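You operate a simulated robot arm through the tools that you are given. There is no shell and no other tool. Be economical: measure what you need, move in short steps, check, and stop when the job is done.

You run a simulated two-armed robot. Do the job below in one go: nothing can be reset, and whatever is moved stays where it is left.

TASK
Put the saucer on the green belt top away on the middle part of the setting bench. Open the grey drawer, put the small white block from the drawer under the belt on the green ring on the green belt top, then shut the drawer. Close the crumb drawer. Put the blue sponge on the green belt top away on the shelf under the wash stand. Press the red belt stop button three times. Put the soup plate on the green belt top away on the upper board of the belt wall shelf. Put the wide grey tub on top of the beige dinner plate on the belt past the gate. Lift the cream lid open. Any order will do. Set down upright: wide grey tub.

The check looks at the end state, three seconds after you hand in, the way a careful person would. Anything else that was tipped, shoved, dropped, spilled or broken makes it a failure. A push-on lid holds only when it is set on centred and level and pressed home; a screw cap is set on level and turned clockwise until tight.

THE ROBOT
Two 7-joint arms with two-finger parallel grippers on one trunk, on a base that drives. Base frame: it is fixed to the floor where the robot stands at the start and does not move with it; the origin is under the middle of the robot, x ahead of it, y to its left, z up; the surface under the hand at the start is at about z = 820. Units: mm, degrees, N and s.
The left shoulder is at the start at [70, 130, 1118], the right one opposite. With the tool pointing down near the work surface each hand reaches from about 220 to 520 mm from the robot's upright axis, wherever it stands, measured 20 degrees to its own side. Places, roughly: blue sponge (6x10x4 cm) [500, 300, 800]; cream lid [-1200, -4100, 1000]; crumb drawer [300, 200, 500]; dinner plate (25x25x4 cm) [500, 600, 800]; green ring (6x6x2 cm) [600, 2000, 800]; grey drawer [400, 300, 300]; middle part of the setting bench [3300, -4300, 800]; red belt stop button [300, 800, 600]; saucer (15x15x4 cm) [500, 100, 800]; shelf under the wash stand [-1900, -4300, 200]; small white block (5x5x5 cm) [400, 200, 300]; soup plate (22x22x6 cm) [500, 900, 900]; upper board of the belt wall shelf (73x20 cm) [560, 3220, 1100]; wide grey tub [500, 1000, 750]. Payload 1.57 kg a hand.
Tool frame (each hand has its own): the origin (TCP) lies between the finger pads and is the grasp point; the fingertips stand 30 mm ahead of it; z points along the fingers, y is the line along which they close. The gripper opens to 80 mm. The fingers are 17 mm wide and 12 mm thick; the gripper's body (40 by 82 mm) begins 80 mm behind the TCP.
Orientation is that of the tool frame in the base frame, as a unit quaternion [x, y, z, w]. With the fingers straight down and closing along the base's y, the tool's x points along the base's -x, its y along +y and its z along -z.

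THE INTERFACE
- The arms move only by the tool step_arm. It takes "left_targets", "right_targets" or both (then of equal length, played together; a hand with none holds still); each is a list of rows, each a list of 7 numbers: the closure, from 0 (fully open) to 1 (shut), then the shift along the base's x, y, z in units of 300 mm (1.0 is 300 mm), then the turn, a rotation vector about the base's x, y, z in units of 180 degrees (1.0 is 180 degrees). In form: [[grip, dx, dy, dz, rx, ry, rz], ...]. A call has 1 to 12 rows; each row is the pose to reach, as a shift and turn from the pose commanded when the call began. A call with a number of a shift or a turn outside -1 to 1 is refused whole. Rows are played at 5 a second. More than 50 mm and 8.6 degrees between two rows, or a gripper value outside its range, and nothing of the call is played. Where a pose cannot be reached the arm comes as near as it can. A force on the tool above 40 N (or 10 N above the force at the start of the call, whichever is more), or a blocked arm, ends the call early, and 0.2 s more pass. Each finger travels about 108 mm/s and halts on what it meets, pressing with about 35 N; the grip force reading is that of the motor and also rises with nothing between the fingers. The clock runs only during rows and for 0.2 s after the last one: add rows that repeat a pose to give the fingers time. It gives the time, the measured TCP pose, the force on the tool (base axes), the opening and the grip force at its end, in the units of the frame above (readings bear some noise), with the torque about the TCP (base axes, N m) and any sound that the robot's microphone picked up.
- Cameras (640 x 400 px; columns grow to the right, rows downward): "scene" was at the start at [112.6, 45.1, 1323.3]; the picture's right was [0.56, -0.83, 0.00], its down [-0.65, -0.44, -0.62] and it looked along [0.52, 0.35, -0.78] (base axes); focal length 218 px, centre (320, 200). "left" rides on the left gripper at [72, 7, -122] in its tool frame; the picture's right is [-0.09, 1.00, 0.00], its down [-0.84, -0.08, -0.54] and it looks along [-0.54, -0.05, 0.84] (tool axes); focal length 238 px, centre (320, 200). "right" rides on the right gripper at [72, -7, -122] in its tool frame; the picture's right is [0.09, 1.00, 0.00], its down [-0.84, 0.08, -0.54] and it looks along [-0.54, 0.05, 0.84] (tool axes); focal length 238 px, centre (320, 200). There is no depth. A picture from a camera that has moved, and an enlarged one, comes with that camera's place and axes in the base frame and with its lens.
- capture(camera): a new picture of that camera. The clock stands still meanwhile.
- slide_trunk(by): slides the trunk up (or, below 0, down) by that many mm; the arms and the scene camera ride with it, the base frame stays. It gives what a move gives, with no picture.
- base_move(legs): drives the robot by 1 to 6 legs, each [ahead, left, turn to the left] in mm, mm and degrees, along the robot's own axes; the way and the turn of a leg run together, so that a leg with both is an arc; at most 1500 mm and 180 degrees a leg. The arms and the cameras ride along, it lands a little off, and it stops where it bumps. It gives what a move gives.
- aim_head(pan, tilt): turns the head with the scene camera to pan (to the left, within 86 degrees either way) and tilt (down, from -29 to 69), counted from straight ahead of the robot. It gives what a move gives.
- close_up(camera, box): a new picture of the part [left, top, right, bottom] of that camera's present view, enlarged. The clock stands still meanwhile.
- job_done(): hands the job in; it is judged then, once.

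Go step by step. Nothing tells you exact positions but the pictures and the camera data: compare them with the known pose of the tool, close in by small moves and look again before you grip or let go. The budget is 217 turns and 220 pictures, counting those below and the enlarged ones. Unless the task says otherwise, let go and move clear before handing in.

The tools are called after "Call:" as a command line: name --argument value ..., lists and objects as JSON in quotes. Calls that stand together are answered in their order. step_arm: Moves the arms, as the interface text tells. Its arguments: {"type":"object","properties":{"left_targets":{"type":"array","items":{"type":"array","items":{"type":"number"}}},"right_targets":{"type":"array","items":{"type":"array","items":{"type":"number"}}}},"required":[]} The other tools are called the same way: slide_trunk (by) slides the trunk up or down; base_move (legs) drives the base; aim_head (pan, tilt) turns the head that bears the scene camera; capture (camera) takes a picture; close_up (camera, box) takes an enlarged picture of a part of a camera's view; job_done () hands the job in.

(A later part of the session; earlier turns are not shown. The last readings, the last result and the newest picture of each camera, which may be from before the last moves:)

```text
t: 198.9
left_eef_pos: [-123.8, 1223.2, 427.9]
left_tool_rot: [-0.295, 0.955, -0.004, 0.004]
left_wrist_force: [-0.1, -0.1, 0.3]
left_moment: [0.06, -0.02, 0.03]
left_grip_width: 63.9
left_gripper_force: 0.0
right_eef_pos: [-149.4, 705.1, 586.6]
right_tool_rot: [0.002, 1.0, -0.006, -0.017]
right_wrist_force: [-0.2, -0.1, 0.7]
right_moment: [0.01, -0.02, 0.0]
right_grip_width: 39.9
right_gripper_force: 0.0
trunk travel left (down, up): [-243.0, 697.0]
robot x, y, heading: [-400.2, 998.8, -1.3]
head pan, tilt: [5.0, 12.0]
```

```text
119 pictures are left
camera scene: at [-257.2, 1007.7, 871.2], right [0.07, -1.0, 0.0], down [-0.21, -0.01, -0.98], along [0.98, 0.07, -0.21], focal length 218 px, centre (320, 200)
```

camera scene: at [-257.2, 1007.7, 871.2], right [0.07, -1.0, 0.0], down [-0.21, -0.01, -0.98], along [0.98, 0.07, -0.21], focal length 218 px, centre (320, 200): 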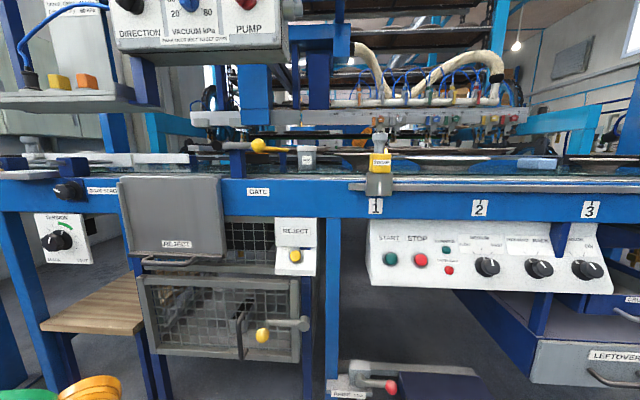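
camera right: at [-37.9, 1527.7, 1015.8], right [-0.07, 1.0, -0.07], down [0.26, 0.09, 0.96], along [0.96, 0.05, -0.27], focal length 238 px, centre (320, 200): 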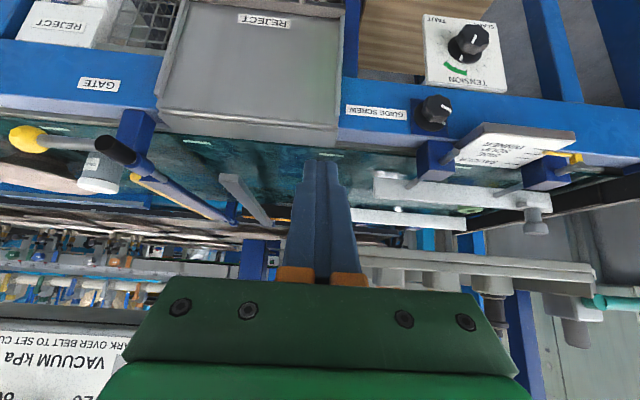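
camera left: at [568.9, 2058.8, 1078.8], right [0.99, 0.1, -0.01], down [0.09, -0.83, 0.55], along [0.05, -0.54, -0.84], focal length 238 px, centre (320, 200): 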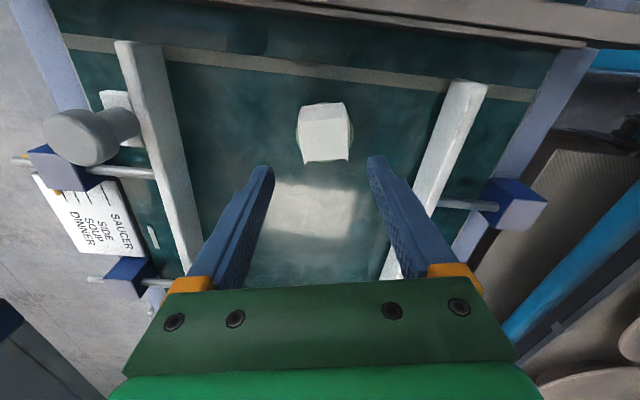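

No other tub is around, so the grey jar must be it. The arms reach best about 40° to their own side, so I raise the trunk, turn left 41°, and approach with the right hand toward the tub.

Call:
slide_trunk --by 400

Call:
slide_trunk --by 140

Call:
base_move --legs '[[0, 0, 41.2], [300, -155, 0]]'

Call:
aim_head --pan -30 --tilt 40

Call:
capture --camera "scene"

Call:
capture --camera "right"

```text
t: 202.7
left_eef_pos: [-122.6, 1223.6, 828.3]
left_tool_rot: [-0.295, 0.956, -0.005, 0.004]
left_wrist_force: [0.1, -0.6, 0.2]
left_moment: [-0.02, 0.01, 0.01]
left_grip_width: 64.3
left_gripper_force: 0.1
right_eef_pos: [-150.5, 704.0, 985.8]
right_tool_rot: [0.003, 1.0, -0.005, -0.017]
right_wrist_force: [0.1, 0.1, -0.4]
right_moment: [0.0, 0.02, -0.02]
right_grip_width: 39.8
right_gripper_force: 0.0
trunk travel left (down, up): [-643.0, 297.0]
robot x, y, heading: [-396.7, 1000.0, -1.3]
head pan, tilt: [5.0, 12.0]
```

```text
t: 204.4
left_eef_pos: [-121.9, 1223.3, 968.3]
left_tool_rot: [-0.296, 0.955, -0.004, 0.004]
left_wrist_force: [-0.5, 0.2, 0.9]
left_moment: [0.04, 0.0, -0.03]
left_grip_width: 64.0
left_gripper_force: 0.0
right_eef_pos: [-150.2, 705.0, 1125.7]
right_tool_rot: [0.003, 1.0, -0.007, -0.018]
right_wrist_force: [0.0, -0.2, -0.3]
right_moment: [0.05, 0.02, 0.0]
right_grip_width: 40.0
right_gripper_force: 0.2
trunk travel left (down, up): [-783.0, 157.0]
robot x, y, heading: [-400.4, 1000.8, -1.3]
head pan, tilt: [5.0, 12.0]
```

```text
t: 208.5
left_eef_pos: [-9.7, 1421.6, 967.9]
left_tool_rot: [-0.611, 0.791, -0.003, 0.006]
left_wrist_force: [-0.2, -0.4, 0.5]
left_moment: [0.0, -0.02, -0.01]
left_grip_width: 63.8
left_gripper_force: 0.0
right_eef_pos: [310.3, 1013.7, 1126.1]
right_tool_rot: [-0.348, 0.937, -0.011, -0.013]
right_wrist_force: [0.5, -0.3, -0.5]
right_moment: [-0.04, -0.03, 0.0]
right_grip_width: 40.2
right_gripper_force: 0.1
trunk travel left (down, up): [-783.0, 157.0]
robot x, y, heading: [-70.3, 1072.6, 40.0]
head pan, tilt: [5.0, 12.0]
```

```text
t: 209.5
left_eef_pos: [-7.4, 1421.1, 966.8]
left_tool_rot: [-0.612, 0.791, -0.003, 0.006]
left_wrist_force: [0.5, 0.1, 0.6]
left_moment: [-0.02, 0.03, 0.01]
left_grip_width: 63.8
left_gripper_force: 0.0
right_eef_pos: [312.7, 1013.4, 1125.9]
right_tool_rot: [-0.348, 0.937, -0.012, -0.014]
right_wrist_force: [0.1, 0.0, 0.0]
right_moment: [0.03, 0.0, 0.04]
right_grip_width: 40.0
right_gripper_force: 0.0
trunk travel left (down, up): [-783.0, 157.0]
robot x, y, heading: [-68.6, 1071.8, 40.1]
head pan, tilt: [-30.0, 40.0]
```

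```text
118 pictures are left
camera scene: at [52.1, 1121.8, 1366.8], right [0.17, -0.99, 0.0], down [-0.63, -0.11, -0.77], along [0.76, 0.13, -0.64], focal length 218 px, centre (320, 200)
```

scene: 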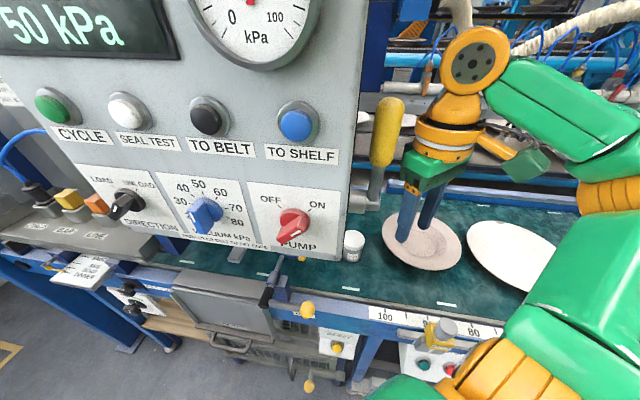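

```text
117 pictures are left
camera right: at [265.6, 965.1, 1250.8], right [-0.72, 0.69, -0.01], down [0.59, 0.62, 0.51], along [0.36, 0.36, -0.86], focal length 238 px, centre (320, 200)
```

right: 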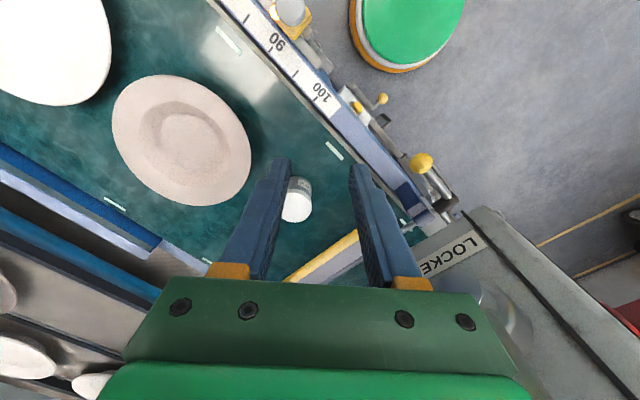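

The tub is at about (464, 1097). I drive nearer (control box kept clear) and bring the open right hand above it.

Call:
base_move --legs '[[91, -63, 0]]'

Call:
step_arm --right_targets '[[0, 0.05, 0, -0.1, 0, 0, 0], [0, 0.1, 0, -0.2, 0, 0, 0], [0, 0.12, 0.05, -0.3, 0, 0, 0], [0, 0.14, 0.12, -0.4, 0, 0, 0], [0, 0.14, 0.19, -0.46, 0, 0, 0]]'

Call:
capture --camera "right"

Call:
capture --camera "scene"

```text
t: 210.7
left_eef_pos: [99.4, 1433.1, 968.4]
left_tool_rot: [-0.612, 0.791, -0.003, 0.006]
left_wrist_force: [-0.2, -0.5, -0.4]
left_moment: [0.02, 0.04, -0.03]
left_grip_width: 63.9
left_gripper_force: 0.1
right_eef_pos: [419.5, 1024.6, 1126.5]
right_tool_rot: [-0.349, 0.937, -0.012, -0.013]
right_wrist_force: [0.3, -0.6, 0.5]
right_moment: [0.01, -0.03, -0.02]
right_grip_width: 39.8
right_gripper_force: 0.1
trunk travel left (down, up): [-783.0, 157.0]
robot x, y, heading: [40.7, 1086.4, 40.1]
head pan, tilt: [-30.0, 40.0]
```

```text
t: 211.9
left_eef_pos: [102.1, 1434.1, 967.2]
left_tool_rot: [-0.612, 0.791, -0.003, 0.004]
left_wrist_force: [-0.2, 0.9, -0.5]
left_moment: [-0.02, 0.01, -0.01]
left_grip_width: 63.9
left_gripper_force: 0.0
right_eef_pos: [464.4, 1082.7, 986.9]
right_tool_rot: [-0.348, 0.937, -0.011, -0.015]
right_wrist_force: [0.2, -0.3, -0.5]
right_moment: [-0.03, 0.01, 0.0]
right_grip_width: 79.9
right_gripper_force: 0.1
trunk travel left (down, up): [-783.0, 157.0]
robot x, y, heading: [40.4, 1081.8, 39.7]
head pan, tilt: [-30.0, 40.0]
```

```text
116 pictures are left
camera right: at [418.4, 1033.7, 1113.0], right [-0.72, 0.69, -0.01], down [0.59, 0.62, 0.51], along [0.36, 0.36, -0.86], focal length 238 px, centre (320, 200)
```

right: 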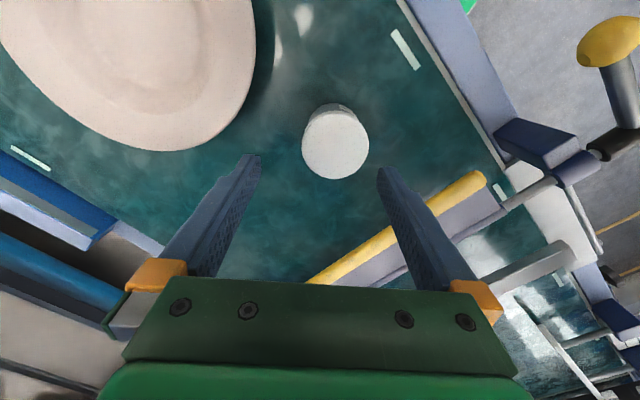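

```text
115 pictures are left
camera scene: at [162.2, 1133.2, 1366.6], right [0.17, -0.99, 0.0], down [-0.63, -0.11, -0.77], along [0.75, 0.13, -0.64], focal length 218 px, centre (320, 200)
```

scene: 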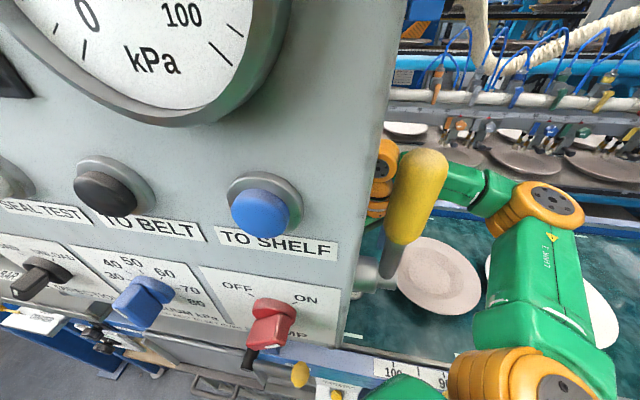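

The lid centre is at about (463, 1097, 880), 14 mm further. I level the hand, centre it and descend around the tub.

Call:
step_arm --right_targets '[[0, 0, 0.045, 0, 0.0099, -0.0065, 0], [0, -0.003, 0.047, -0.1, 0.0099, -0.0065, 0], [0, -0.003, 0.047, -0.2, 0.0099, -0.0065, 0]]'

Call:
capture --camera "right"

```text
t: 212.7
left_eef_pos: [101.6, 1432.1, 968.2]
left_tool_rot: [-0.611, 0.791, -0.003, 0.006]
left_wrist_force: [0.8, -0.6, -0.2]
left_moment: [0.01, 0.02, 0.02]
left_grip_width: 64.2
left_gripper_force: 0.1
right_eef_pos: [464.7, 1096.5, 926.2]
right_tool_rot: [-0.349, 0.937, 0.0, 0.001]
right_wrist_force: [0.0, 0.2, -0.6]
right_moment: [-0.01, -0.05, 0.03]
right_grip_width: 80.2
right_gripper_force: 0.1
trunk travel left (down, up): [-783.0, 157.0]
robot x, y, heading: [39.5, 1080.5, 39.8]
head pan, tilt: [-30.0, 40.0]
```

```text
114 pictures are left
camera right: at [414.7, 1042.5, 1049.7], right [-0.72, 0.69, 0.0], down [0.58, 0.61, 0.54], along [0.38, 0.39, -0.84], focal length 238 px, centre (320, 200)
```

right: 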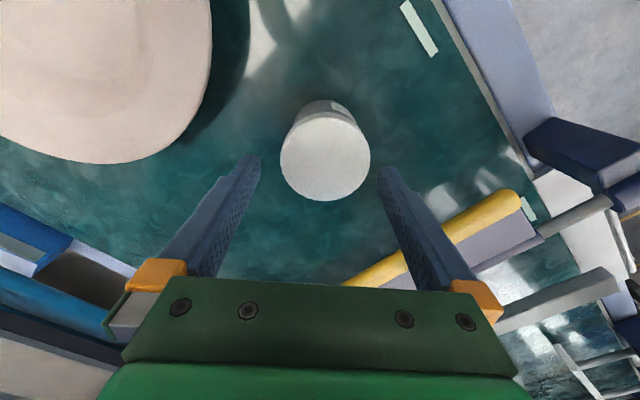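

Well centred (lid ≈67 mm wide). I descend and grip.

Call:
step_arm --right_targets '[[0, -0.01, -0.006, -0.08, 0, 0, 0], [0, -0.01, -0.006, -0.15, 0, 0, 0], [0, -0.01, -0.006, -0.215, 0, 0, 0], [1, -0.01, -0.006, -0.215, 0, 0, 0], [1, -0.01, -0.006, -0.215, 0, 0, 0]]'

Call:
capture --camera "right"

```text
t: 213.9
left_eef_pos: [100.6, 1432.6, 967.3]
left_tool_rot: [-0.611, 0.791, -0.003, 0.005]
left_wrist_force: [0.2, 0.0, -0.5]
left_moment: [-0.01, 0.01, 0.02]
left_grip_width: 64.2
left_gripper_force: 0.0
right_eef_pos: [459.7, 1095.0, 863.5]
right_tool_rot: [-0.349, 0.937, -0.001, 0.001]
right_wrist_force: [-0.2, 2.3, 2.2]
right_moment: [0.02, -0.07, 0.04]
right_grip_width: 62.9
right_gripper_force: 34.9
trunk travel left (down, up): [-783.0, 157.0]
robot x, y, heading: [40.3, 1079.9, 40.2]
head pan, tilt: [-30.0, 40.0]
```

```text
113 pictures are left
camera right: at [410.4, 1041.9, 986.2], right [-0.72, 0.69, 0.0], down [0.58, 0.61, 0.54], along [0.38, 0.39, -0.84], focal length 238 px, centre (320, 200)
```

right: 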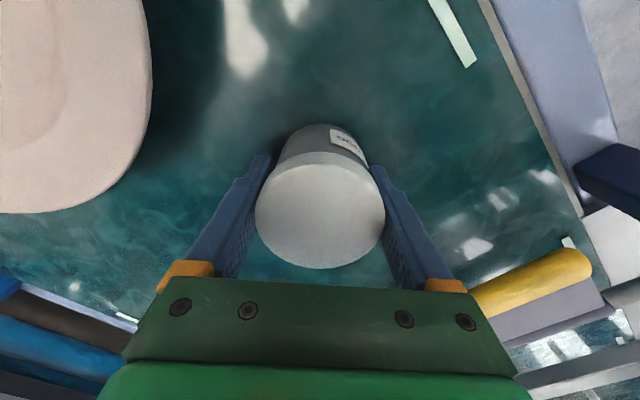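

Tub gripped (63 mm). I lift it 120 mm and then move the base along the belt toward the dinner plate.

Call:
step_arm --right_targets '[[1, 0, 0, 0.08, 0, 0, 0], [1, 0, 0, 0.18, 0, 0, 0], [1, 0, -0.05, 0.3, 0, 0, 0], [1, 0, -0.12, 0.4, 0, 0, 0], [1, -0.05, -0.2, 0.44, 0, 0, 0]]'

Call:
base_move --legs '[[-236, -281, 0]]'

Call:
aim_head --pan -40 --tilt 45

Call:
capture --camera "scene"

Call:
capture --camera "right"

```text
t: 215.1
left_eef_pos: [101.8, 1431.9, 969.0]
left_tool_rot: [-0.611, 0.791, -0.003, 0.005]
left_wrist_force: [0.0, 0.2, 0.5]
left_moment: [0.01, 0.01, -0.02]
left_grip_width: 64.2
left_gripper_force: 0.1
right_eef_pos: [445.4, 1032.3, 996.0]
right_tool_rot: [-0.348, 0.937, -0.001, 0.001]
right_wrist_force: [-0.1, -0.2, -1.7]
right_moment: [0.01, -0.01, -0.03]
right_grip_width: 62.7
right_gripper_force: 35.2
trunk travel left (down, up): [-783.0, 157.0]
robot x, y, heading: [38.7, 1083.3, 39.8]
head pan, tilt: [-30.0, 40.0]
```

```text
t: 217.5
left_eef_pos: [88.2, 1074.2, 968.4]
left_tool_rot: [-0.621, 0.784, -0.003, 0.005]
left_wrist_force: [-0.2, 0.3, -0.1]
left_moment: [-0.03, -0.02, 0.02]
left_grip_width: 64.1
left_gripper_force: 0.1
right_eef_pos: [441.8, 684.8, 995.4]
right_tool_rot: [-0.358, 0.934, -0.001, 0.001]
right_wrist_force: [0.6, 0.4, -1.2]
right_moment: [-0.01, 0.0, 0.0]
right_grip_width: 62.8
right_gripper_force: 35.6
trunk travel left (down, up): [-783.0, 157.0]
robot x, y, heading: [32.4, 724.5, 41.3]
head pan, tilt: [-30.0, 40.0]
```

```text
t: 218.2
left_eef_pos: [88.3, 1074.0, 967.2]
left_tool_rot: [-0.621, 0.784, -0.002, 0.005]
left_wrist_force: [-0.7, -0.3, -0.4]
left_moment: [0.02, 0.03, 0.0]
left_grip_width: 64.1
left_gripper_force: 0.0
right_eef_pos: [440.2, 682.5, 995.8]
right_tool_rot: [-0.359, 0.933, -0.001, 0.001]
right_wrist_force: [-0.3, 1.0, -1.2]
right_moment: [0.03, -0.02, -0.05]
right_grip_width: 62.8
right_gripper_force: 34.9
trunk travel left (down, up): [-783.0, 157.0]
robot x, y, heading: [35.0, 721.7, 41.2]
head pan, tilt: [-40.0, 45.0]
```

```text
112 pictures are left
camera scene: at [153.9, 759.7, 1359.4], right [0.02, -1.0, 0.0], down [-0.71, -0.02, -0.71], along [0.71, 0.02, -0.71], focal length 218 px, centre (320, 200)
```

scene: 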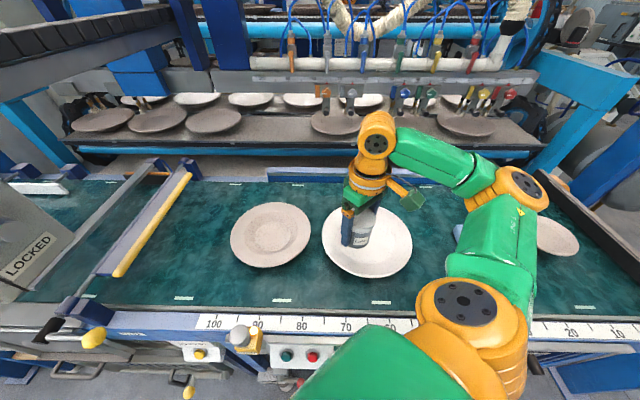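

```text
111 pictures are left
camera right: at [393.4, 628.4, 1117.5], right [-0.74, 0.68, 0.0], down [0.57, 0.62, 0.54], along [0.37, 0.4, -0.84], focal length 238 px, centre (320, 200)
```

right: 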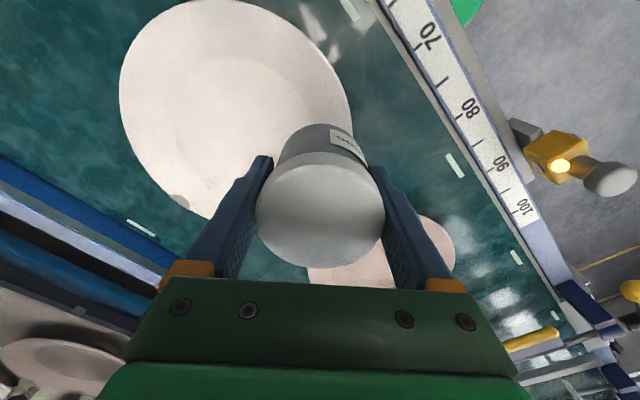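

I bring the tub over the middle of the dinner plate and check from above.

Call:
step_arm --right_targets '[[1, 0.08, -0.05, 0, 0, 0, 0], [1, 0.16, -0.1, 0, 0, 0, 0], [1, 0.24, -0.15, 0, 0, 0, 0]]'

Call:
capture --camera "scene"

Call:
capture --camera "right"

```text
t: 219.0
left_eef_pos: [89.0, 1074.4, 967.0]
left_tool_rot: [-0.621, 0.784, -0.002, 0.005]
left_wrist_force: [0.3, 0.7, -0.5]
left_moment: [-0.02, 0.0, 0.01]
left_grip_width: 63.9
left_gripper_force: 0.0
right_eef_pos: [514.4, 636.2, 994.8]
right_tool_rot: [-0.36, 0.933, -0.001, 0.0]
right_wrist_force: [0.2, 0.6, -1.5]
right_moment: [0.03, 0.04, 0.02]
right_grip_width: 63.0
right_gripper_force: 35.2
trunk travel left (down, up): [-783.0, 157.0]
robot x, y, heading: [32.6, 724.8, 41.2]
head pan, tilt: [-40.0, 45.0]
```

```text
110 pictures are left
camera scene: at [154.6, 759.4, 1359.3], right [0.02, -1.0, 0.0], down [-0.71, -0.01, -0.71], along [0.71, 0.02, -0.71], focal length 218 px, centre (320, 200)
```

scene: 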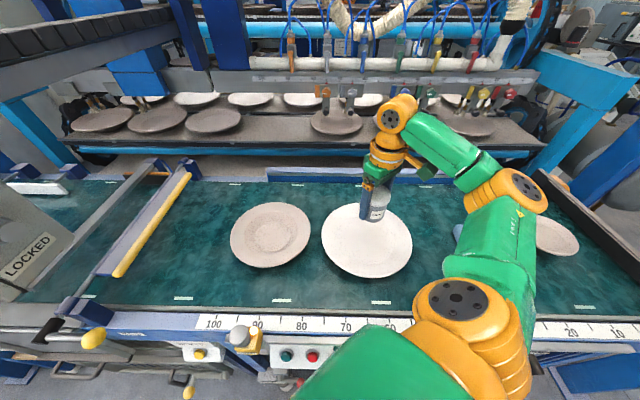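

```text
109 pictures are left
camera right: at [466.5, 582.4, 1116.9], right [-0.74, 0.68, 0.0], down [0.57, 0.62, 0.54], along [0.37, 0.4, -0.84], focal length 238 px, centre (320, 200)
```

right: 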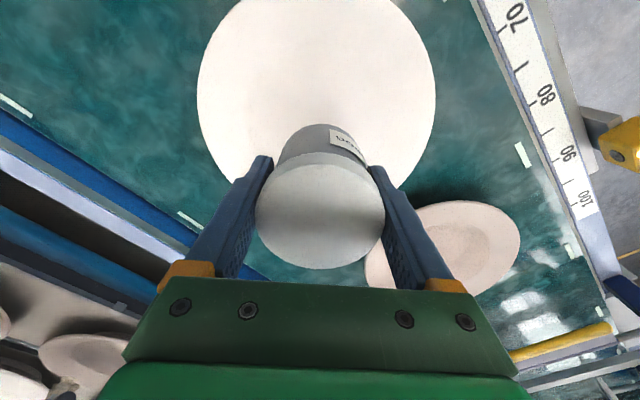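

Cross-checking both views puts the plate centre at about (519, 639), so the tub is nearly over it. I lower it step by step.

Call:
step_arm --right_targets '[[1, 0.015, 0.01, -0.1, 0, 0, 0], [1, 0.015, 0.01, -0.2, 0, 0, 0], [1, 0.015, 0.01, -0.3, 0, 0, 0], [1, 0.015, 0.01, -0.34, 0, 0, 0]]'

Call:
close_up --camera "scene" --box '[290, 170, 450, 290]'

Call:
capture --camera "right"

```text
t: 220.0
left_eef_pos: [89.1, 1074.2, 968.1]
left_tool_rot: [-0.62, 0.785, -0.002, 0.005]
left_wrist_force: [-0.3, 0.2, 1.1]
left_moment: [0.0, -0.01, 0.0]
left_grip_width: 64.1
left_gripper_force: 0.1
right_eef_pos: [517.9, 640.6, 894.0]
right_tool_rot: [-0.359, 0.933, -0.001, 0.0]
right_wrist_force: [0.1, 0.3, -1.5]
right_moment: [0.03, 0.0, 0.02]
right_grip_width: 62.8
right_gripper_force: 34.5
trunk travel left (down, up): [-783.0, 157.0]
robot x, y, heading: [32.4, 721.1, 41.2]
head pan, tilt: [-40.0, 45.0]
```

```text
3.33 times, centred on (370, 230) of scene
camera zoom: at [154.0, 759.7, 1359.4], right [0.02, -1.0, 0.0], down [-0.71, -0.02, -0.71], along [0.71, 0.02, -0.71], focal length 726 px, centre (153, 100)
```

zoom: 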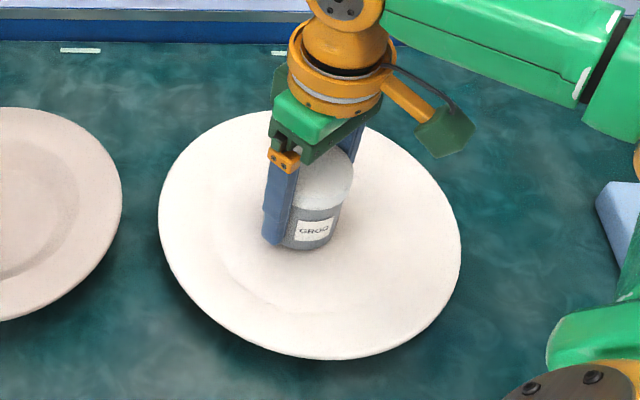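

```text
107 pictures are left
camera right: at [470.0, 586.7, 1015.7], right [-0.74, 0.68, 0.0], down [0.57, 0.62, 0.54], along [0.37, 0.4, -0.84], focal length 238 px, centre (320, 200)
```

right: 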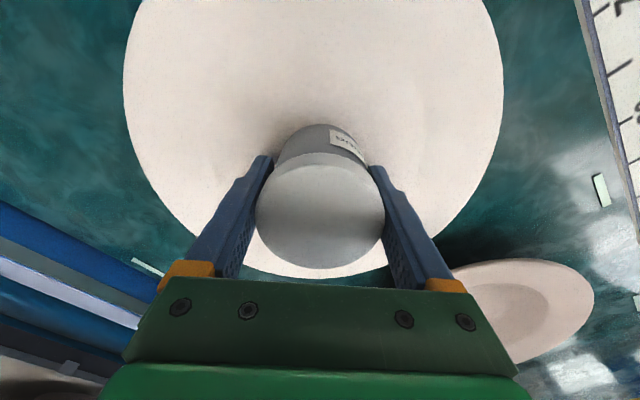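

Well aligned. I lower the last ~20 mm until contact.

Call:
step_arm --right_targets '[[1, -0.01, 0, -0.03, 0, 0, 0], [1, -0.01, 0, -0.045, 0, 0, 0], [1, -0.01, 0, -0.055, 0, 0, 0], [1, -0.01, 0, -0.065, 0, 0, 0], [1, -0.01, 0, -0.075, 0, 0, 0], [1, -0.01, 0, -0.085, 0, 0, 0]]'

Call:
close_up --camera "scene" --box '[290, 170, 450, 290]'

```text
t: 220.9
left_eef_pos: [82.7, 1075.0, 967.7]
left_tool_rot: [-0.621, 0.784, -0.005, 0.008]
left_wrist_force: [-0.6, -0.1, 0.5]
left_moment: [0.04, 0.01, -0.02]
left_grip_width: 64.0
left_gripper_force: 0.0
right_eef_pos: [509.9, 641.8, 881.0]
right_tool_rot: [-0.36, 0.933, -0.002, 0.006]
right_wrist_force: [-5.7, 0.8, 20.6]
right_moment: [-0.27, 0.36, -0.13]
right_grip_width: 62.7
right_gripper_force: 34.6
trunk travel left (down, up): [-783.0, 157.0]
robot x, y, heading: [39.5, 723.5, 41.1]
head pan, tilt: [-40.0, 45.0]
stopped in row 4 (right hand): the force on the tool passed its limit at 45 N (the readings are from after the stop); the commanded pose is now the measured one
```

```text
3.33 times, centred on (370, 230) of scene
camera zoom: at [144.6, 760.8, 1360.0], right [0.02, -1.0, 0.0], down [-0.7, -0.02, -0.71], along [0.71, 0.01, -0.7], focal length 726 px, centre (153, 100)
```

zoom: 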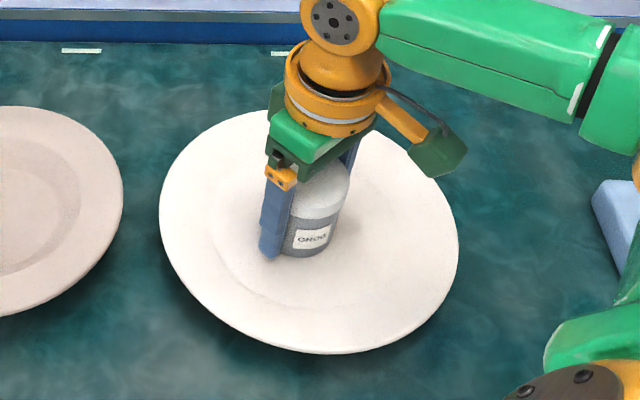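

Contact. I ease off 2 mm, open, and lift clear.

Call:
step_arm --right_targets '[[1, 0, 0, 0.006, 0, 0, 0], [0.5, 0, 0, 0.006, 0, 0, 0], [0, 0, 0, 0.006, 0, 0, 0], [0, 0, 0, 0.006, 0, 0, 0]]'

Call:
step_arm --right_targets '[[0, 0, 0, 0.08, 0, 0, 0], [0, 0, 0, 0.2, 0, 0, 0], [0, 0, 0, 0.35, 0, 0, 0], [0, -0.1, 0, 0.45, 0, 0, 0], [0, -0.25, 0, 0.5, 0, 0, 0]]'

Call:
close_up --camera "scene" --box '[200, 150, 480, 310]'

Call:
capture --camera "right"

```text
t: 221.9
left_eef_pos: [88.0, 1074.5, 968.8]
left_tool_rot: [-0.62, 0.784, -0.003, 0.006]
left_wrist_force: [-0.1, 0.1, -0.1]
left_moment: [-0.05, 0.01, -0.01]
left_grip_width: 64.1
left_gripper_force: 0.2
right_eef_pos: [514.5, 640.9, 878.3]
right_tool_rot: [-0.36, 0.933, -0.001, 0.002]
right_wrist_force: [0.2, 0.1, 0.7]
right_moment: [0.02, 0.01, 0.01]
right_grip_width: 79.9
right_gripper_force: 0.1
trunk travel left (down, up): [-783.0, 157.0]
robot x, y, heading: [37.7, 719.9, 41.4]
head pan, tilt: [-40.0, 45.0]
```

```text
t: 223.1
left_eef_pos: [87.1, 1072.7, 968.1]
left_tool_rot: [-0.621, 0.784, -0.004, 0.006]
left_wrist_force: [-1.3, -1.2, 1.0]
left_moment: [-0.01, 0.0, -0.02]
left_grip_width: 64.0
left_gripper_force: 0.0
right_eef_pos: [437.6, 640.3, 1030.8]
right_tool_rot: [-0.359, 0.933, -0.002, 0.002]
right_wrist_force: [0.2, 0.3, 0.1]
right_moment: [0.0, -0.03, -0.01]
right_grip_width: 80.0
right_gripper_force: 0.1
trunk travel left (down, up): [-783.0, 157.0]
robot x, y, heading: [33.3, 724.4, 41.1]
head pan, tilt: [-40.0, 45.0]
```

```text
2.29 times, centred on (340, 230) of scene
camera zoom: at [150.0, 759.1, 1359.8], right [0.02, -1.0, 0.0], down [-0.71, -0.01, -0.71], along [0.71, 0.02, -0.71], focal length 498 px, centre (274, 131)
```

zoom: 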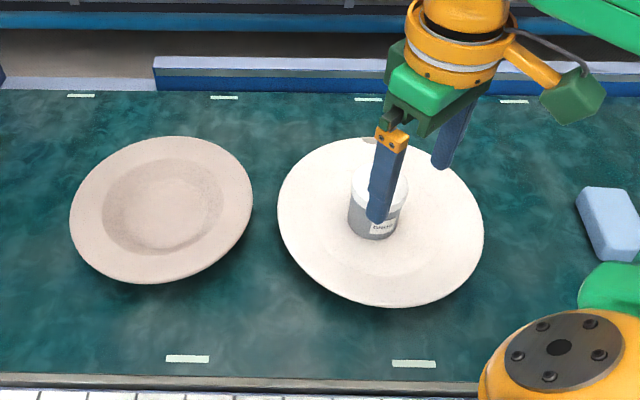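

```text
104 pictures are left
camera right: at [387.7, 586.3, 1152.7], right [-0.74, 0.68, 0.0], down [0.57, 0.62, 0.55], along [0.37, 0.4, -0.84], focal length 238 px, centre (320, 200)
```

right: 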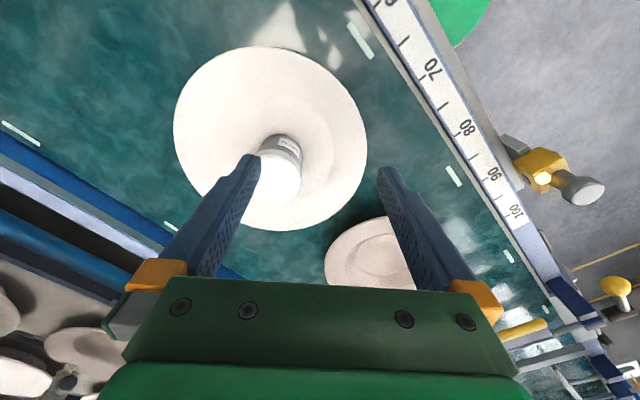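

The tub stands centred on the dinner plate. Next the soup plate: its lip is raised, so I'll grip it from the front with the right hand pointing forward and down, fingers above and below the lip. I reposition the base and turn the hand.

Call:
base_move --legs '[[180, 484, 0], [0, 0, -41.2]]'

Call:
step_arm --right_targets '[[0, 0, 0, 0, -0.0199, -0.0199, 0.0345], [0, 0, 0, 0, -0.0398, -0.0398, 0.069], [0, 0, 0, 0, -0.0597, -0.0597, 0.1035], [0, 0, 0, 0, -0.0796, -0.0796, 0.138], [0, 0, 0, 0, -0.0995, -0.0995, 0.1725], [0, 0, 0, 0, -0.1194, -0.1194, 0.207], [0, 0, 0, 0, -0.1393, -0.1393, 0.2415], [0, 0, 0, 0, -0.1592, -0.1592, 0.276], [0, 0, 0, 0, -0.1791, -0.1791, 0.3105], [0, 0, 0, 0, -0.199, -0.199, 0.345], [0, 0, 0, 0, -0.2189, -0.2189, 0.3795], [0, 0, 0, 0, -0.2388, -0.2388, 0.414]]'

Call:
step_arm --right_targets '[[0, 0, 0, 0, -0.0208, -0.0208, 0.0358]]'

Call:
capture --camera "right"

```text
t: 225.8
left_eef_pos: [-68.0, 1492.5, 973.0]
left_tool_rot: [-0.614, 0.789, 0.005, 0.009]
left_wrist_force: [0.0, 0.3, -0.5]
left_moment: [0.0, 0.05, -0.01]
left_grip_width: 64.0
left_gripper_force: 0.0
right_eef_pos: [278.0, 1051.2, 1026.3]
right_tool_rot: [-0.347, 0.938, 0.003, 0.004]
right_wrist_force: [1.7, -28.6, -4.4]
right_moment: [3.82, 0.21, -0.18]
right_grip_width: 80.0
right_gripper_force: 0.0
trunk travel left (down, up): [-783.0, 157.0]
robot x, y, heading: [-128.2, 1159.1, 40.4]
head pan, tilt: [-40.0, 45.0]
stopped in leg 1: the force on the tool passed its limit at 53 N (the readings are from after the stop); the commanded pose is now the measured one
```

```text
t: 228.6
left_eef_pos: [11.8, 1481.6, 977.0]
left_tool_rot: [-0.556, 0.831, 0.006, 0.015]
left_wrist_force: [0.2, -0.9, -0.5]
left_moment: [-0.02, 0.03, 0.0]
left_grip_width: 64.1
left_gripper_force: 0.0
right_eef_pos: [393.9, 1015.1, 1058.5]
right_tool_rot: [0.738, -0.483, 0.438, -0.175]
right_wrist_force: [0.5, 0.7, -0.5]
right_moment: [0.02, -0.01, 0.01]
right_grip_width: 80.2
right_gripper_force: 0.0
right hand out of reach, approached as far as the arm can: row 6, 7, 8, 9, 10, 11, 12
trunk travel left (down, up): [-783.0, 157.0]
robot x, y, heading: [-88.3, 1165.6, 31.7]
head pan, tilt: [-40.0, 45.0]
stopped in row 12 (right hand): the arm was blocked; the commanded pose is now the measured one
```

```text
t: 229.0
left_eef_pos: [10.3, 1494.1, 973.9]
left_tool_rot: [-0.561, 0.828, 0.005, 0.008]
left_wrist_force: [-0.2, -0.4, 0.3]
left_moment: [0.01, 0.0, 0.0]
left_grip_width: 63.9
left_gripper_force: 0.0
right_eef_pos: [416.0, 1034.7, 1057.3]
right_tool_rot: [0.759, -0.415, 0.466, -0.188]
right_wrist_force: [0.4, -0.3, -0.3]
right_moment: [0.0, 0.01, 0.0]
right_grip_width: 79.9
right_gripper_force: 0.0
right hand out of reach, approached as far as the arm can: row 1
trunk travel left (down, up): [-783.0, 157.0]
robot x, y, heading: [-98.0, 1168.5, 32.5]
head pan, tilt: [-40.0, 45.0]
```

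```text
103 pictures are left
camera right: at [330.8, 992.7, 1162.7], right [-0.43, -0.66, -0.62], down [-0.69, 0.68, -0.25], along [0.58, 0.32, -0.75], focal length 238 px, centre (320, 200)
```

right: 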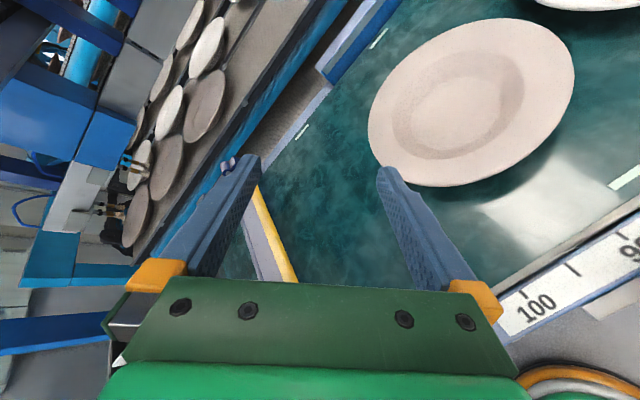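

The right hand caught the control box while I drove, and the turn then started from the wrong heading. I move away from the box at once and check it.

Call:
base_move --legs '[[-150, -170, 0]]'

Call:
base_move --legs '[[-200, 0, 0]]'

Call:
aim_head --pan -10 --tilt 25

Call:
capture --camera "scene"

```text
t: 230.7
left_eef_pos: [-26.6, 1289.5, 966.1]
left_tool_rot: [-0.561, 0.828, -0.004, 0.004]
left_wrist_force: [-0.7, -0.3, 0.0]
left_moment: [-0.05, -0.02, 0.0]
left_grip_width: 63.9
left_gripper_force: 0.0
right_eef_pos: [378.1, 833.9, 1061.3]
right_tool_rot: [0.761, -0.409, 0.471, -0.181]
right_wrist_force: [0.3, -0.4, 0.5]
right_moment: [-0.01, -0.01, 0.0]
right_grip_width: 80.1
right_gripper_force: 0.0
trunk travel left (down, up): [-783.0, 157.0]
robot x, y, heading: [-131.7, 945.9, 32.7]
head pan, tilt: [-40.0, 45.0]
```

```text
t: 232.3
left_eef_pos: [-192.5, 1181.2, 966.9]
left_tool_rot: [-0.561, 0.828, -0.004, 0.003]
left_wrist_force: [-0.1, -0.5, 0.6]
left_moment: [-0.04, 0.03, 0.02]
left_grip_width: 64.1
left_gripper_force: 0.1
right_eef_pos: [214.5, 722.5, 1060.6]
right_tool_rot: [0.761, -0.409, 0.47, -0.182]
right_wrist_force: [-0.4, 0.7, -0.1]
right_moment: [-0.01, -0.01, -0.03]
right_grip_width: 79.8
right_gripper_force: 0.0
trunk travel left (down, up): [-783.0, 157.0]
robot x, y, heading: [-300.8, 841.1, 32.8]
head pan, tilt: [-40.0, 45.0]
```

```text
t: 233.2
left_eef_pos: [-193.3, 1179.0, 968.3]
left_tool_rot: [-0.56, 0.828, -0.004, 0.004]
left_wrist_force: [-0.9, -0.5, -0.4]
left_moment: [0.01, 0.01, 0.0]
left_grip_width: 64.0
left_gripper_force: 0.1
right_eef_pos: [209.5, 721.8, 1061.7]
right_tool_rot: [0.76, -0.409, 0.471, -0.183]
right_wrist_force: [0.1, 0.7, -0.1]
right_moment: [0.01, 0.0, -0.01]
right_grip_width: 80.3
right_gripper_force: 0.1
trunk travel left (down, up): [-783.0, 157.0]
robot x, y, heading: [-299.4, 841.0, 32.9]
head pan, tilt: [-10.0, 25.0]
```

```text
102 pictures are left
camera scene: at [-172.0, 903.5, 1390.0], right [0.39, -0.92, 0.0], down [-0.39, -0.16, -0.91], along [0.84, 0.35, -0.42], focal length 218 px, centre (320, 200)
```

scene: 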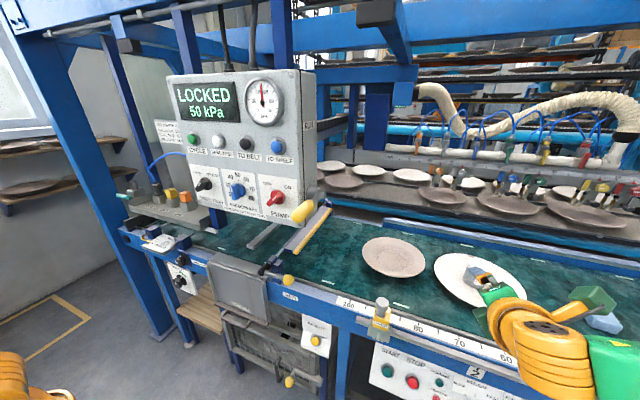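

I see I knocked the yellow lever on the box's side: it now points forward and the display reads LOCKED instead of READY. I must put it back up; I zoom in.

Call:
close_up --camera "scene" --box '[220, 80, 380, 250]'

```text
2.35 times, centred on (300, 165) of scene
camera zoom: at [-172.0, 903.5, 1390.0], right [0.39, -0.92, 0.0], down [-0.39, -0.16, -0.91], along [0.84, 0.35, -0.42], focal length 512 px, centre (367, 282)
```

zoom: 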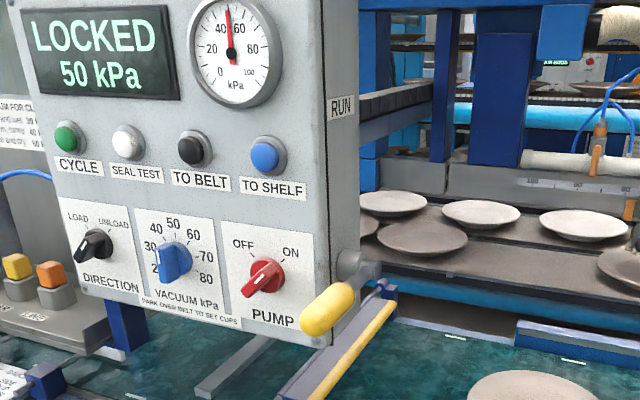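

The lever pivots at roughly (300, 1100, 1170) and must swing from pointing forward back up to RUN. I turn to face along the box's side (heading 90°), so a closed finger pointing along +y can push the lever up along its arc.

Call:
base_move --legs '[[0, 0, 57.1]]'

Call:
base_move --legs '[[-170, 0, 0]]'

Call:
step_arm --right_targets '[[1, 0, 0, 0, 0.0127, 0.037, 0.0207], [1, 0, 0, 0, 0.0254, 0.0739, 0.0415], [1, 0, 0, 0, 0.038, 0.1109, 0.0622], [1, 0, 0, 0, 0.0507, 0.1478, 0.083], [1, 0, 0, 0, 0.0634, 0.1848, 0.1037]]'

Call:
aim_head --pan -40 --tilt 20

Call:
capture --camera "scene"

Call:
capture --camera "right"

```text
t: 236.2
left_eef_pos: [-525.0, 1113.5, 967.1]
left_tool_rot: [0.886, -0.463, 0.002, -0.005]
left_wrist_force: [-0.3, -0.1, 1.1]
left_moment: [0.0, -0.02, -0.02]
left_grip_width: 64.0
left_gripper_force: 0.1
right_eef_pos: [79.4, 1201.0, 1061.2]
right_tool_rot: [0.863, 0.001, 0.327, -0.385]
right_wrist_force: [0.7, 1.1, -0.1]
right_moment: [0.0, 0.0, 0.01]
right_grip_width: 80.3
right_gripper_force: 0.0
trunk travel left (down, up): [-783.0, 157.0]
robot x, y, heading: [-299.4, 838.7, 89.1]
head pan, tilt: [-10.0, 25.0]
```

```text
t: 237.6
left_eef_pos: [-527.3, 945.4, 966.5]
left_tool_rot: [0.887, -0.462, 0.002, -0.005]
left_wrist_force: [-0.2, 1.0, -0.4]
left_moment: [0.01, 0.02, 0.01]
left_grip_width: 64.0
left_gripper_force: 0.0
right_eef_pos: [76.6, 1034.1, 1060.3]
right_tool_rot: [0.864, 0.001, 0.327, -0.383]
right_wrist_force: [0.3, -0.2, 0.4]
right_moment: [-0.01, 0.02, -0.03]
right_grip_width: 80.0
right_gripper_force: 0.1
trunk travel left (down, up): [-783.0, 157.0]
robot x, y, heading: [-299.2, 666.9, 89.2]
head pan, tilt: [-10.0, 25.0]
```

```text
t: 238.8
left_eef_pos: [-527.9, 942.3, 967.9]
left_tool_rot: [0.887, -0.461, 0.001, -0.005]
left_wrist_force: [-0.3, -0.1, -0.8]
left_moment: [-0.01, 0.0, 0.0]
left_grip_width: 64.0
left_gripper_force: 0.0
right_eef_pos: [77.2, 1031.7, 1060.8]
right_tool_rot: [0.867, -0.004, 0.001, -0.498]
right_wrist_force: [0.1, -0.2, 0.3]
right_moment: [0.02, 0.02, 0.0]
right_grip_width: 0.2
right_gripper_force: 20.8
trunk travel left (down, up): [-783.0, 157.0]
robot x, y, heading: [-299.0, 664.4, 89.4]
head pan, tilt: [-10.0, 25.0]
```

```text
t: 239.8
left_eef_pos: [-526.2, 944.0, 966.9]
left_tool_rot: [0.887, -0.461, 0.001, -0.006]
left_wrist_force: [0.1, -0.5, -0.4]
left_moment: [0.04, -0.02, 0.0]
left_grip_width: 64.1
left_gripper_force: 0.0
right_eef_pos: [76.3, 1031.3, 1060.3]
right_tool_rot: [0.868, -0.002, 0.001, -0.497]
right_wrist_force: [-0.4, -0.3, -0.9]
right_moment: [-0.01, -0.01, 0.0]
right_grip_width: 0.0
right_gripper_force: 21.5
trunk travel left (down, up): [-783.0, 157.0]
robot x, y, heading: [-299.8, 669.1, 89.8]
head pan, tilt: [-40.0, 20.0]
```

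```text
100 pictures are left
camera scene: at [-240.0, 792.2, 1398.1], right [0.76, -0.65, 0.0], down [-0.22, -0.26, -0.94], along [0.61, 0.72, -0.34], focal length 218 px, centre (320, 200)
```

scene: 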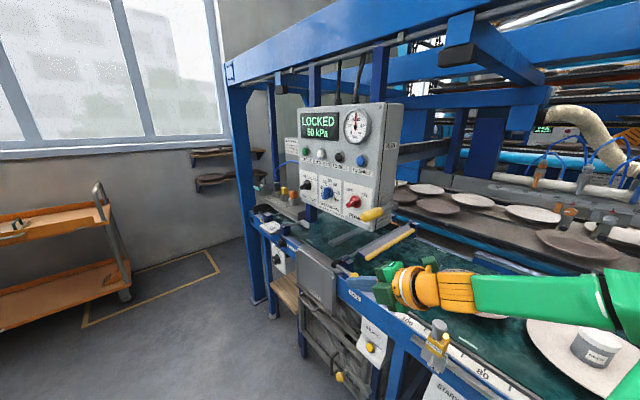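

```text
99 pictures are left
camera right: at [148.5, 928.9, 1129.0], right [0.09, -0.5, -0.86], down [-0.84, -0.5, 0.21], along [-0.54, 0.7, -0.47], focal length 238 px, centre (320, 200)
```

right: 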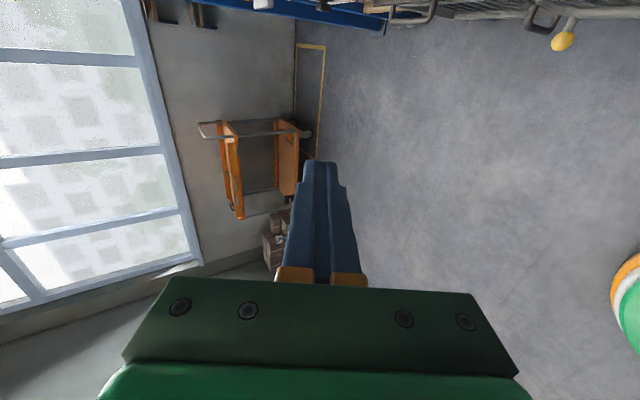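

Good orientation. I zoom in on the lever to locate it from this view.

Call:
close_up --camera "scene" --box '[300, 90, 440, 260]'

```text
2.35 times, centred on (370, 175) of scene
camera zoom: at [-240.0, 792.2, 1398.1], right [0.76, -0.65, 0.0], down [-0.22, -0.26, -0.94], along [0.61, 0.72, -0.34], focal length 512 px, centre (202, 259)
```

zoom: 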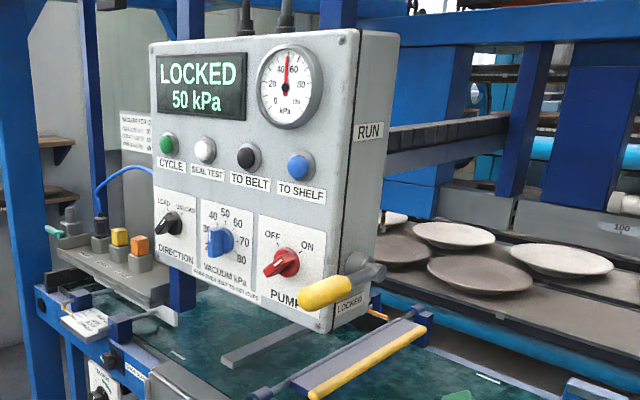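

Lever: tip ≈(136, 1078, 1190), pivot ≈(330, 1120, 1152). I shift the base right so the arc is within reach, raise the trunk, and bring the closed finger below the lever.

Call:
base_move --legs '[[0, -300, 0]]'

Call:
slide_trunk --by 100

Call:
aim_head --pan -15 --tilt 25

Call:
capture --camera "scene"

```text
t: 241.8
left_eef_pos: [-230.1, 939.9, 967.3]
left_tool_rot: [0.887, -0.461, 0.001, -0.006]
left_wrist_force: [-0.6, 0.4, -0.4]
left_moment: [0.01, 0.0, 0.03]
left_grip_width: 63.9
left_gripper_force: 0.1
right_eef_pos: [374.2, 1030.3, 1061.9]
right_tool_rot: [0.868, -0.002, 0.001, -0.497]
right_wrist_force: [-0.4, -0.3, -0.3]
right_moment: [-0.01, -0.01, 0.0]
right_grip_width: 0.0
right_gripper_force: 21.5
trunk travel left (down, up): [-783.0, 157.0]
robot x, y, heading: [0.8, 668.9, 89.5]
head pan, tilt: [-40.0, 20.0]
```

```text
t: 243.2
left_eef_pos: [-228.3, 941.0, 1065.9]
left_tool_rot: [0.887, -0.462, 0.002, -0.006]
left_wrist_force: [0.5, 0.0, -0.2]
left_moment: [0.01, -0.04, 0.01]
left_grip_width: 64.1
left_gripper_force: 0.0
right_eef_pos: [375.9, 1029.6, 1161.3]
right_tool_rot: [0.867, -0.001, 0.0, -0.498]
right_wrist_force: [-0.2, 0.1, 0.2]
right_moment: [0.02, 0.0, 0.0]
right_grip_width: 0.0
right_gripper_force: 21.3
trunk travel left (down, up): [-883.0, 57.0]
robot x, y, heading: [-0.5, 665.4, 89.4]
head pan, tilt: [-40.0, 20.0]
```

```text
t: 244.1
left_eef_pos: [-227.9, 940.6, 1067.1]
left_tool_rot: [0.887, -0.461, 0.002, -0.006]
left_wrist_force: [0.2, -0.7, -0.1]
left_moment: [-0.01, -0.02, 0.02]
left_grip_width: 64.0
left_gripper_force: 0.0
right_eef_pos: [376.2, 1029.2, 1161.3]
right_tool_rot: [0.868, -0.002, 0.0, -0.497]
right_wrist_force: [0.3, 0.3, 0.8]
right_moment: [-0.01, 0.03, 0.01]
right_grip_width: 0.1
right_gripper_force: 21.1
trunk travel left (down, up): [-883.0, 57.0]
robot x, y, heading: [0.3, 667.7, 89.6]
head pan, tilt: [-15.0, 25.0]
```

```text
97 pictures are left
camera scene: at [24.5, 807.8, 1490.0], right [0.96, -0.27, 0.0], down [-0.11, -0.41, -0.91], along [0.24, 0.87, -0.42], focal length 218 px, centre (320, 200)
```

scene: 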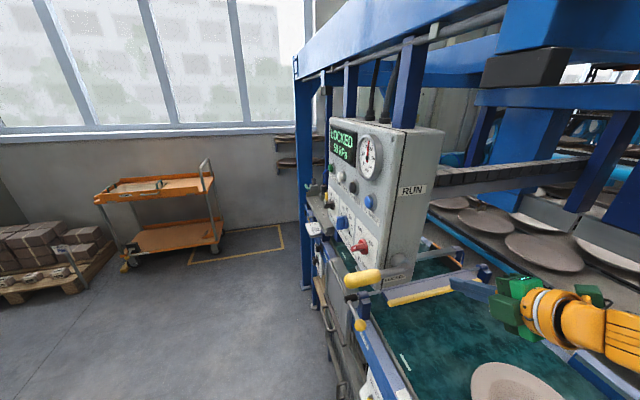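

I place the finger under the lever now.

Call:
step_arm --right_targets '[[1, -0.15, 0, -0.04, 0, 0, 0], [1, -0.3, 0, -0.08, 0, 0, 0], [1, -0.45, 0, -0.12, 0, 0, 0], [1, -0.6, 0, -0.13, 0, 0, 0], [1, -0.63, 0, -0.13, 0, 0, 0], [1, -0.63, 0.1, -0.13, 0, 0, 0], [1, -0.63, 0.2, -0.13, 0, 0, 0]]'

Call:
close_up --camera "scene" --box '[280, 170, 480, 340]'

Call:
capture --camera "right"

```text
t: 245.7
left_eef_pos: [-226.9, 941.0, 1066.3]
left_tool_rot: [0.888, -0.461, 0.0, -0.007]
left_wrist_force: [0.3, -0.6, -0.3]
left_moment: [0.0, -0.02, 0.02]
left_grip_width: 63.9
left_gripper_force: 0.1
right_eef_pos: [186.4, 1091.9, 1121.9]
right_tool_rot: [0.867, -0.002, 0.001, -0.497]
right_wrist_force: [1.0, 0.5, 0.1]
right_moment: [-0.01, 0.0, 0.03]
right_grip_width: 0.0
right_gripper_force: 21.8
right hand out of reach, approached as far as the arm can: row 2, 3, 4, 5, 6
trunk travel left (down, up): [-883.0, 57.0]
robot x, y, heading: [-0.3, 665.9, 89.6]
head pan, tilt: [-15.0, 25.0]
```

```text
2.35 times, centred on (380, 255) of scene
camera zoom: at [23.9, 808.7, 1489.9], right [0.96, -0.27, 0.0], down [-0.11, -0.41, -0.91], along [0.24, 0.87, -0.42], focal length 512 px, centre (179, 71)
```

zoom: 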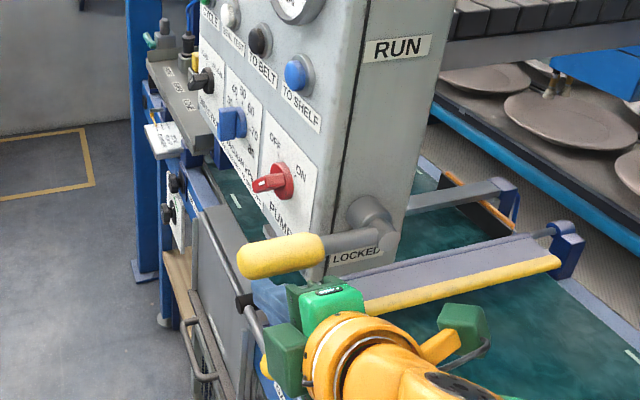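

```text
95 pictures are left
camera right: at [259.1, 988.4, 1189.6], right [0.09, -0.5, -0.86], down [-0.84, -0.5, 0.21], along [-0.54, 0.7, -0.47], focal length 238 px, centre (320, 200)
```

right: 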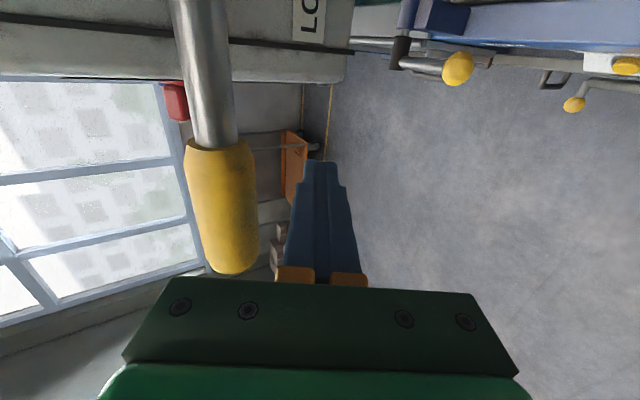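

The finger is right under the handle. I push it up along the arc.

Call:
step_arm --right_targets '[[1, 0.002, 0.01, 0.06, 0, 0, 0], [1, 0.002, 0.01, 0.127, 0, 0, 0], [1, 0.012, 0.01, 0.194, 0, 0, 0], [1, 0.025, 0.01, 0.247, 0, 0, 0], [1, 0.052, 0.01, 0.31, 0, 0, 0], [1, 0.089, 0.01, 0.367, 0, 0, 0], [1, 0.139, 0.01, 0.417, 0, 0, 0], [1, 0.189, 0.01, 0.457, 0, 0, 0], [1, 0.252, 0.01, 0.487, 0, 0, 0], [1, 0.315, 0.01, 0.507, 0, 0, 0]]'

Call:
close_up --camera "scene" --box '[280, 80, 480, 300]'

```text
t: 247.5
left_eef_pos: [-234.1, 938.8, 1067.5]
left_tool_rot: [0.888, -0.459, 0.003, -0.007]
left_wrist_force: [0.7, 0.3, 0.9]
left_moment: [0.01, 0.09, -0.05]
left_grip_width: 64.2
left_gripper_force: 0.0
right_eef_pos: [232.7, 1090.9, 1259.8]
right_tool_rot: [0.87, 0.011, -0.006, -0.492]
right_wrist_force: [-23.6, 0.1, 5.4]
right_moment: [0.16, 0.2, 0.71]
right_grip_width: 0.1
right_gripper_force: 22.1
trunk travel left (down, up): [-883.0, 57.0]
robot x, y, heading: [-0.6, 665.6, 90.0]
head pan, tilt: [-15.0, 25.0]
stopped in row 9 (right hand): the force on the tool passed its limit at 44 N (the readings are from after the stop); the commanded pose is now the measured one
```

```text
1.82 times, centred on (380, 190) of scene
camera zoom: at [16.5, 806.9, 1490.5], right [0.97, -0.26, 0.0], down [-0.11, -0.41, -0.91], along [0.24, 0.88, -0.42], focal length 396 px, centre (211, 218)
```

zoom: 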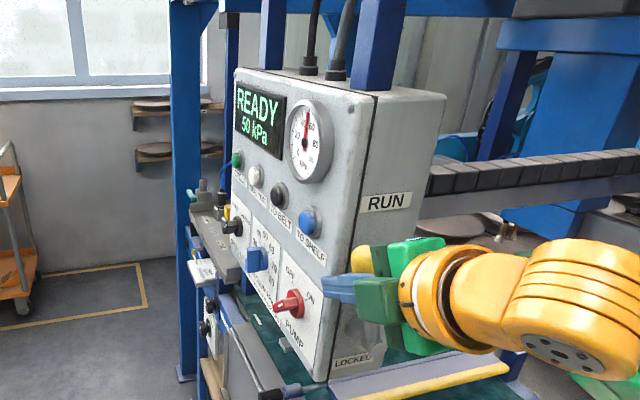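

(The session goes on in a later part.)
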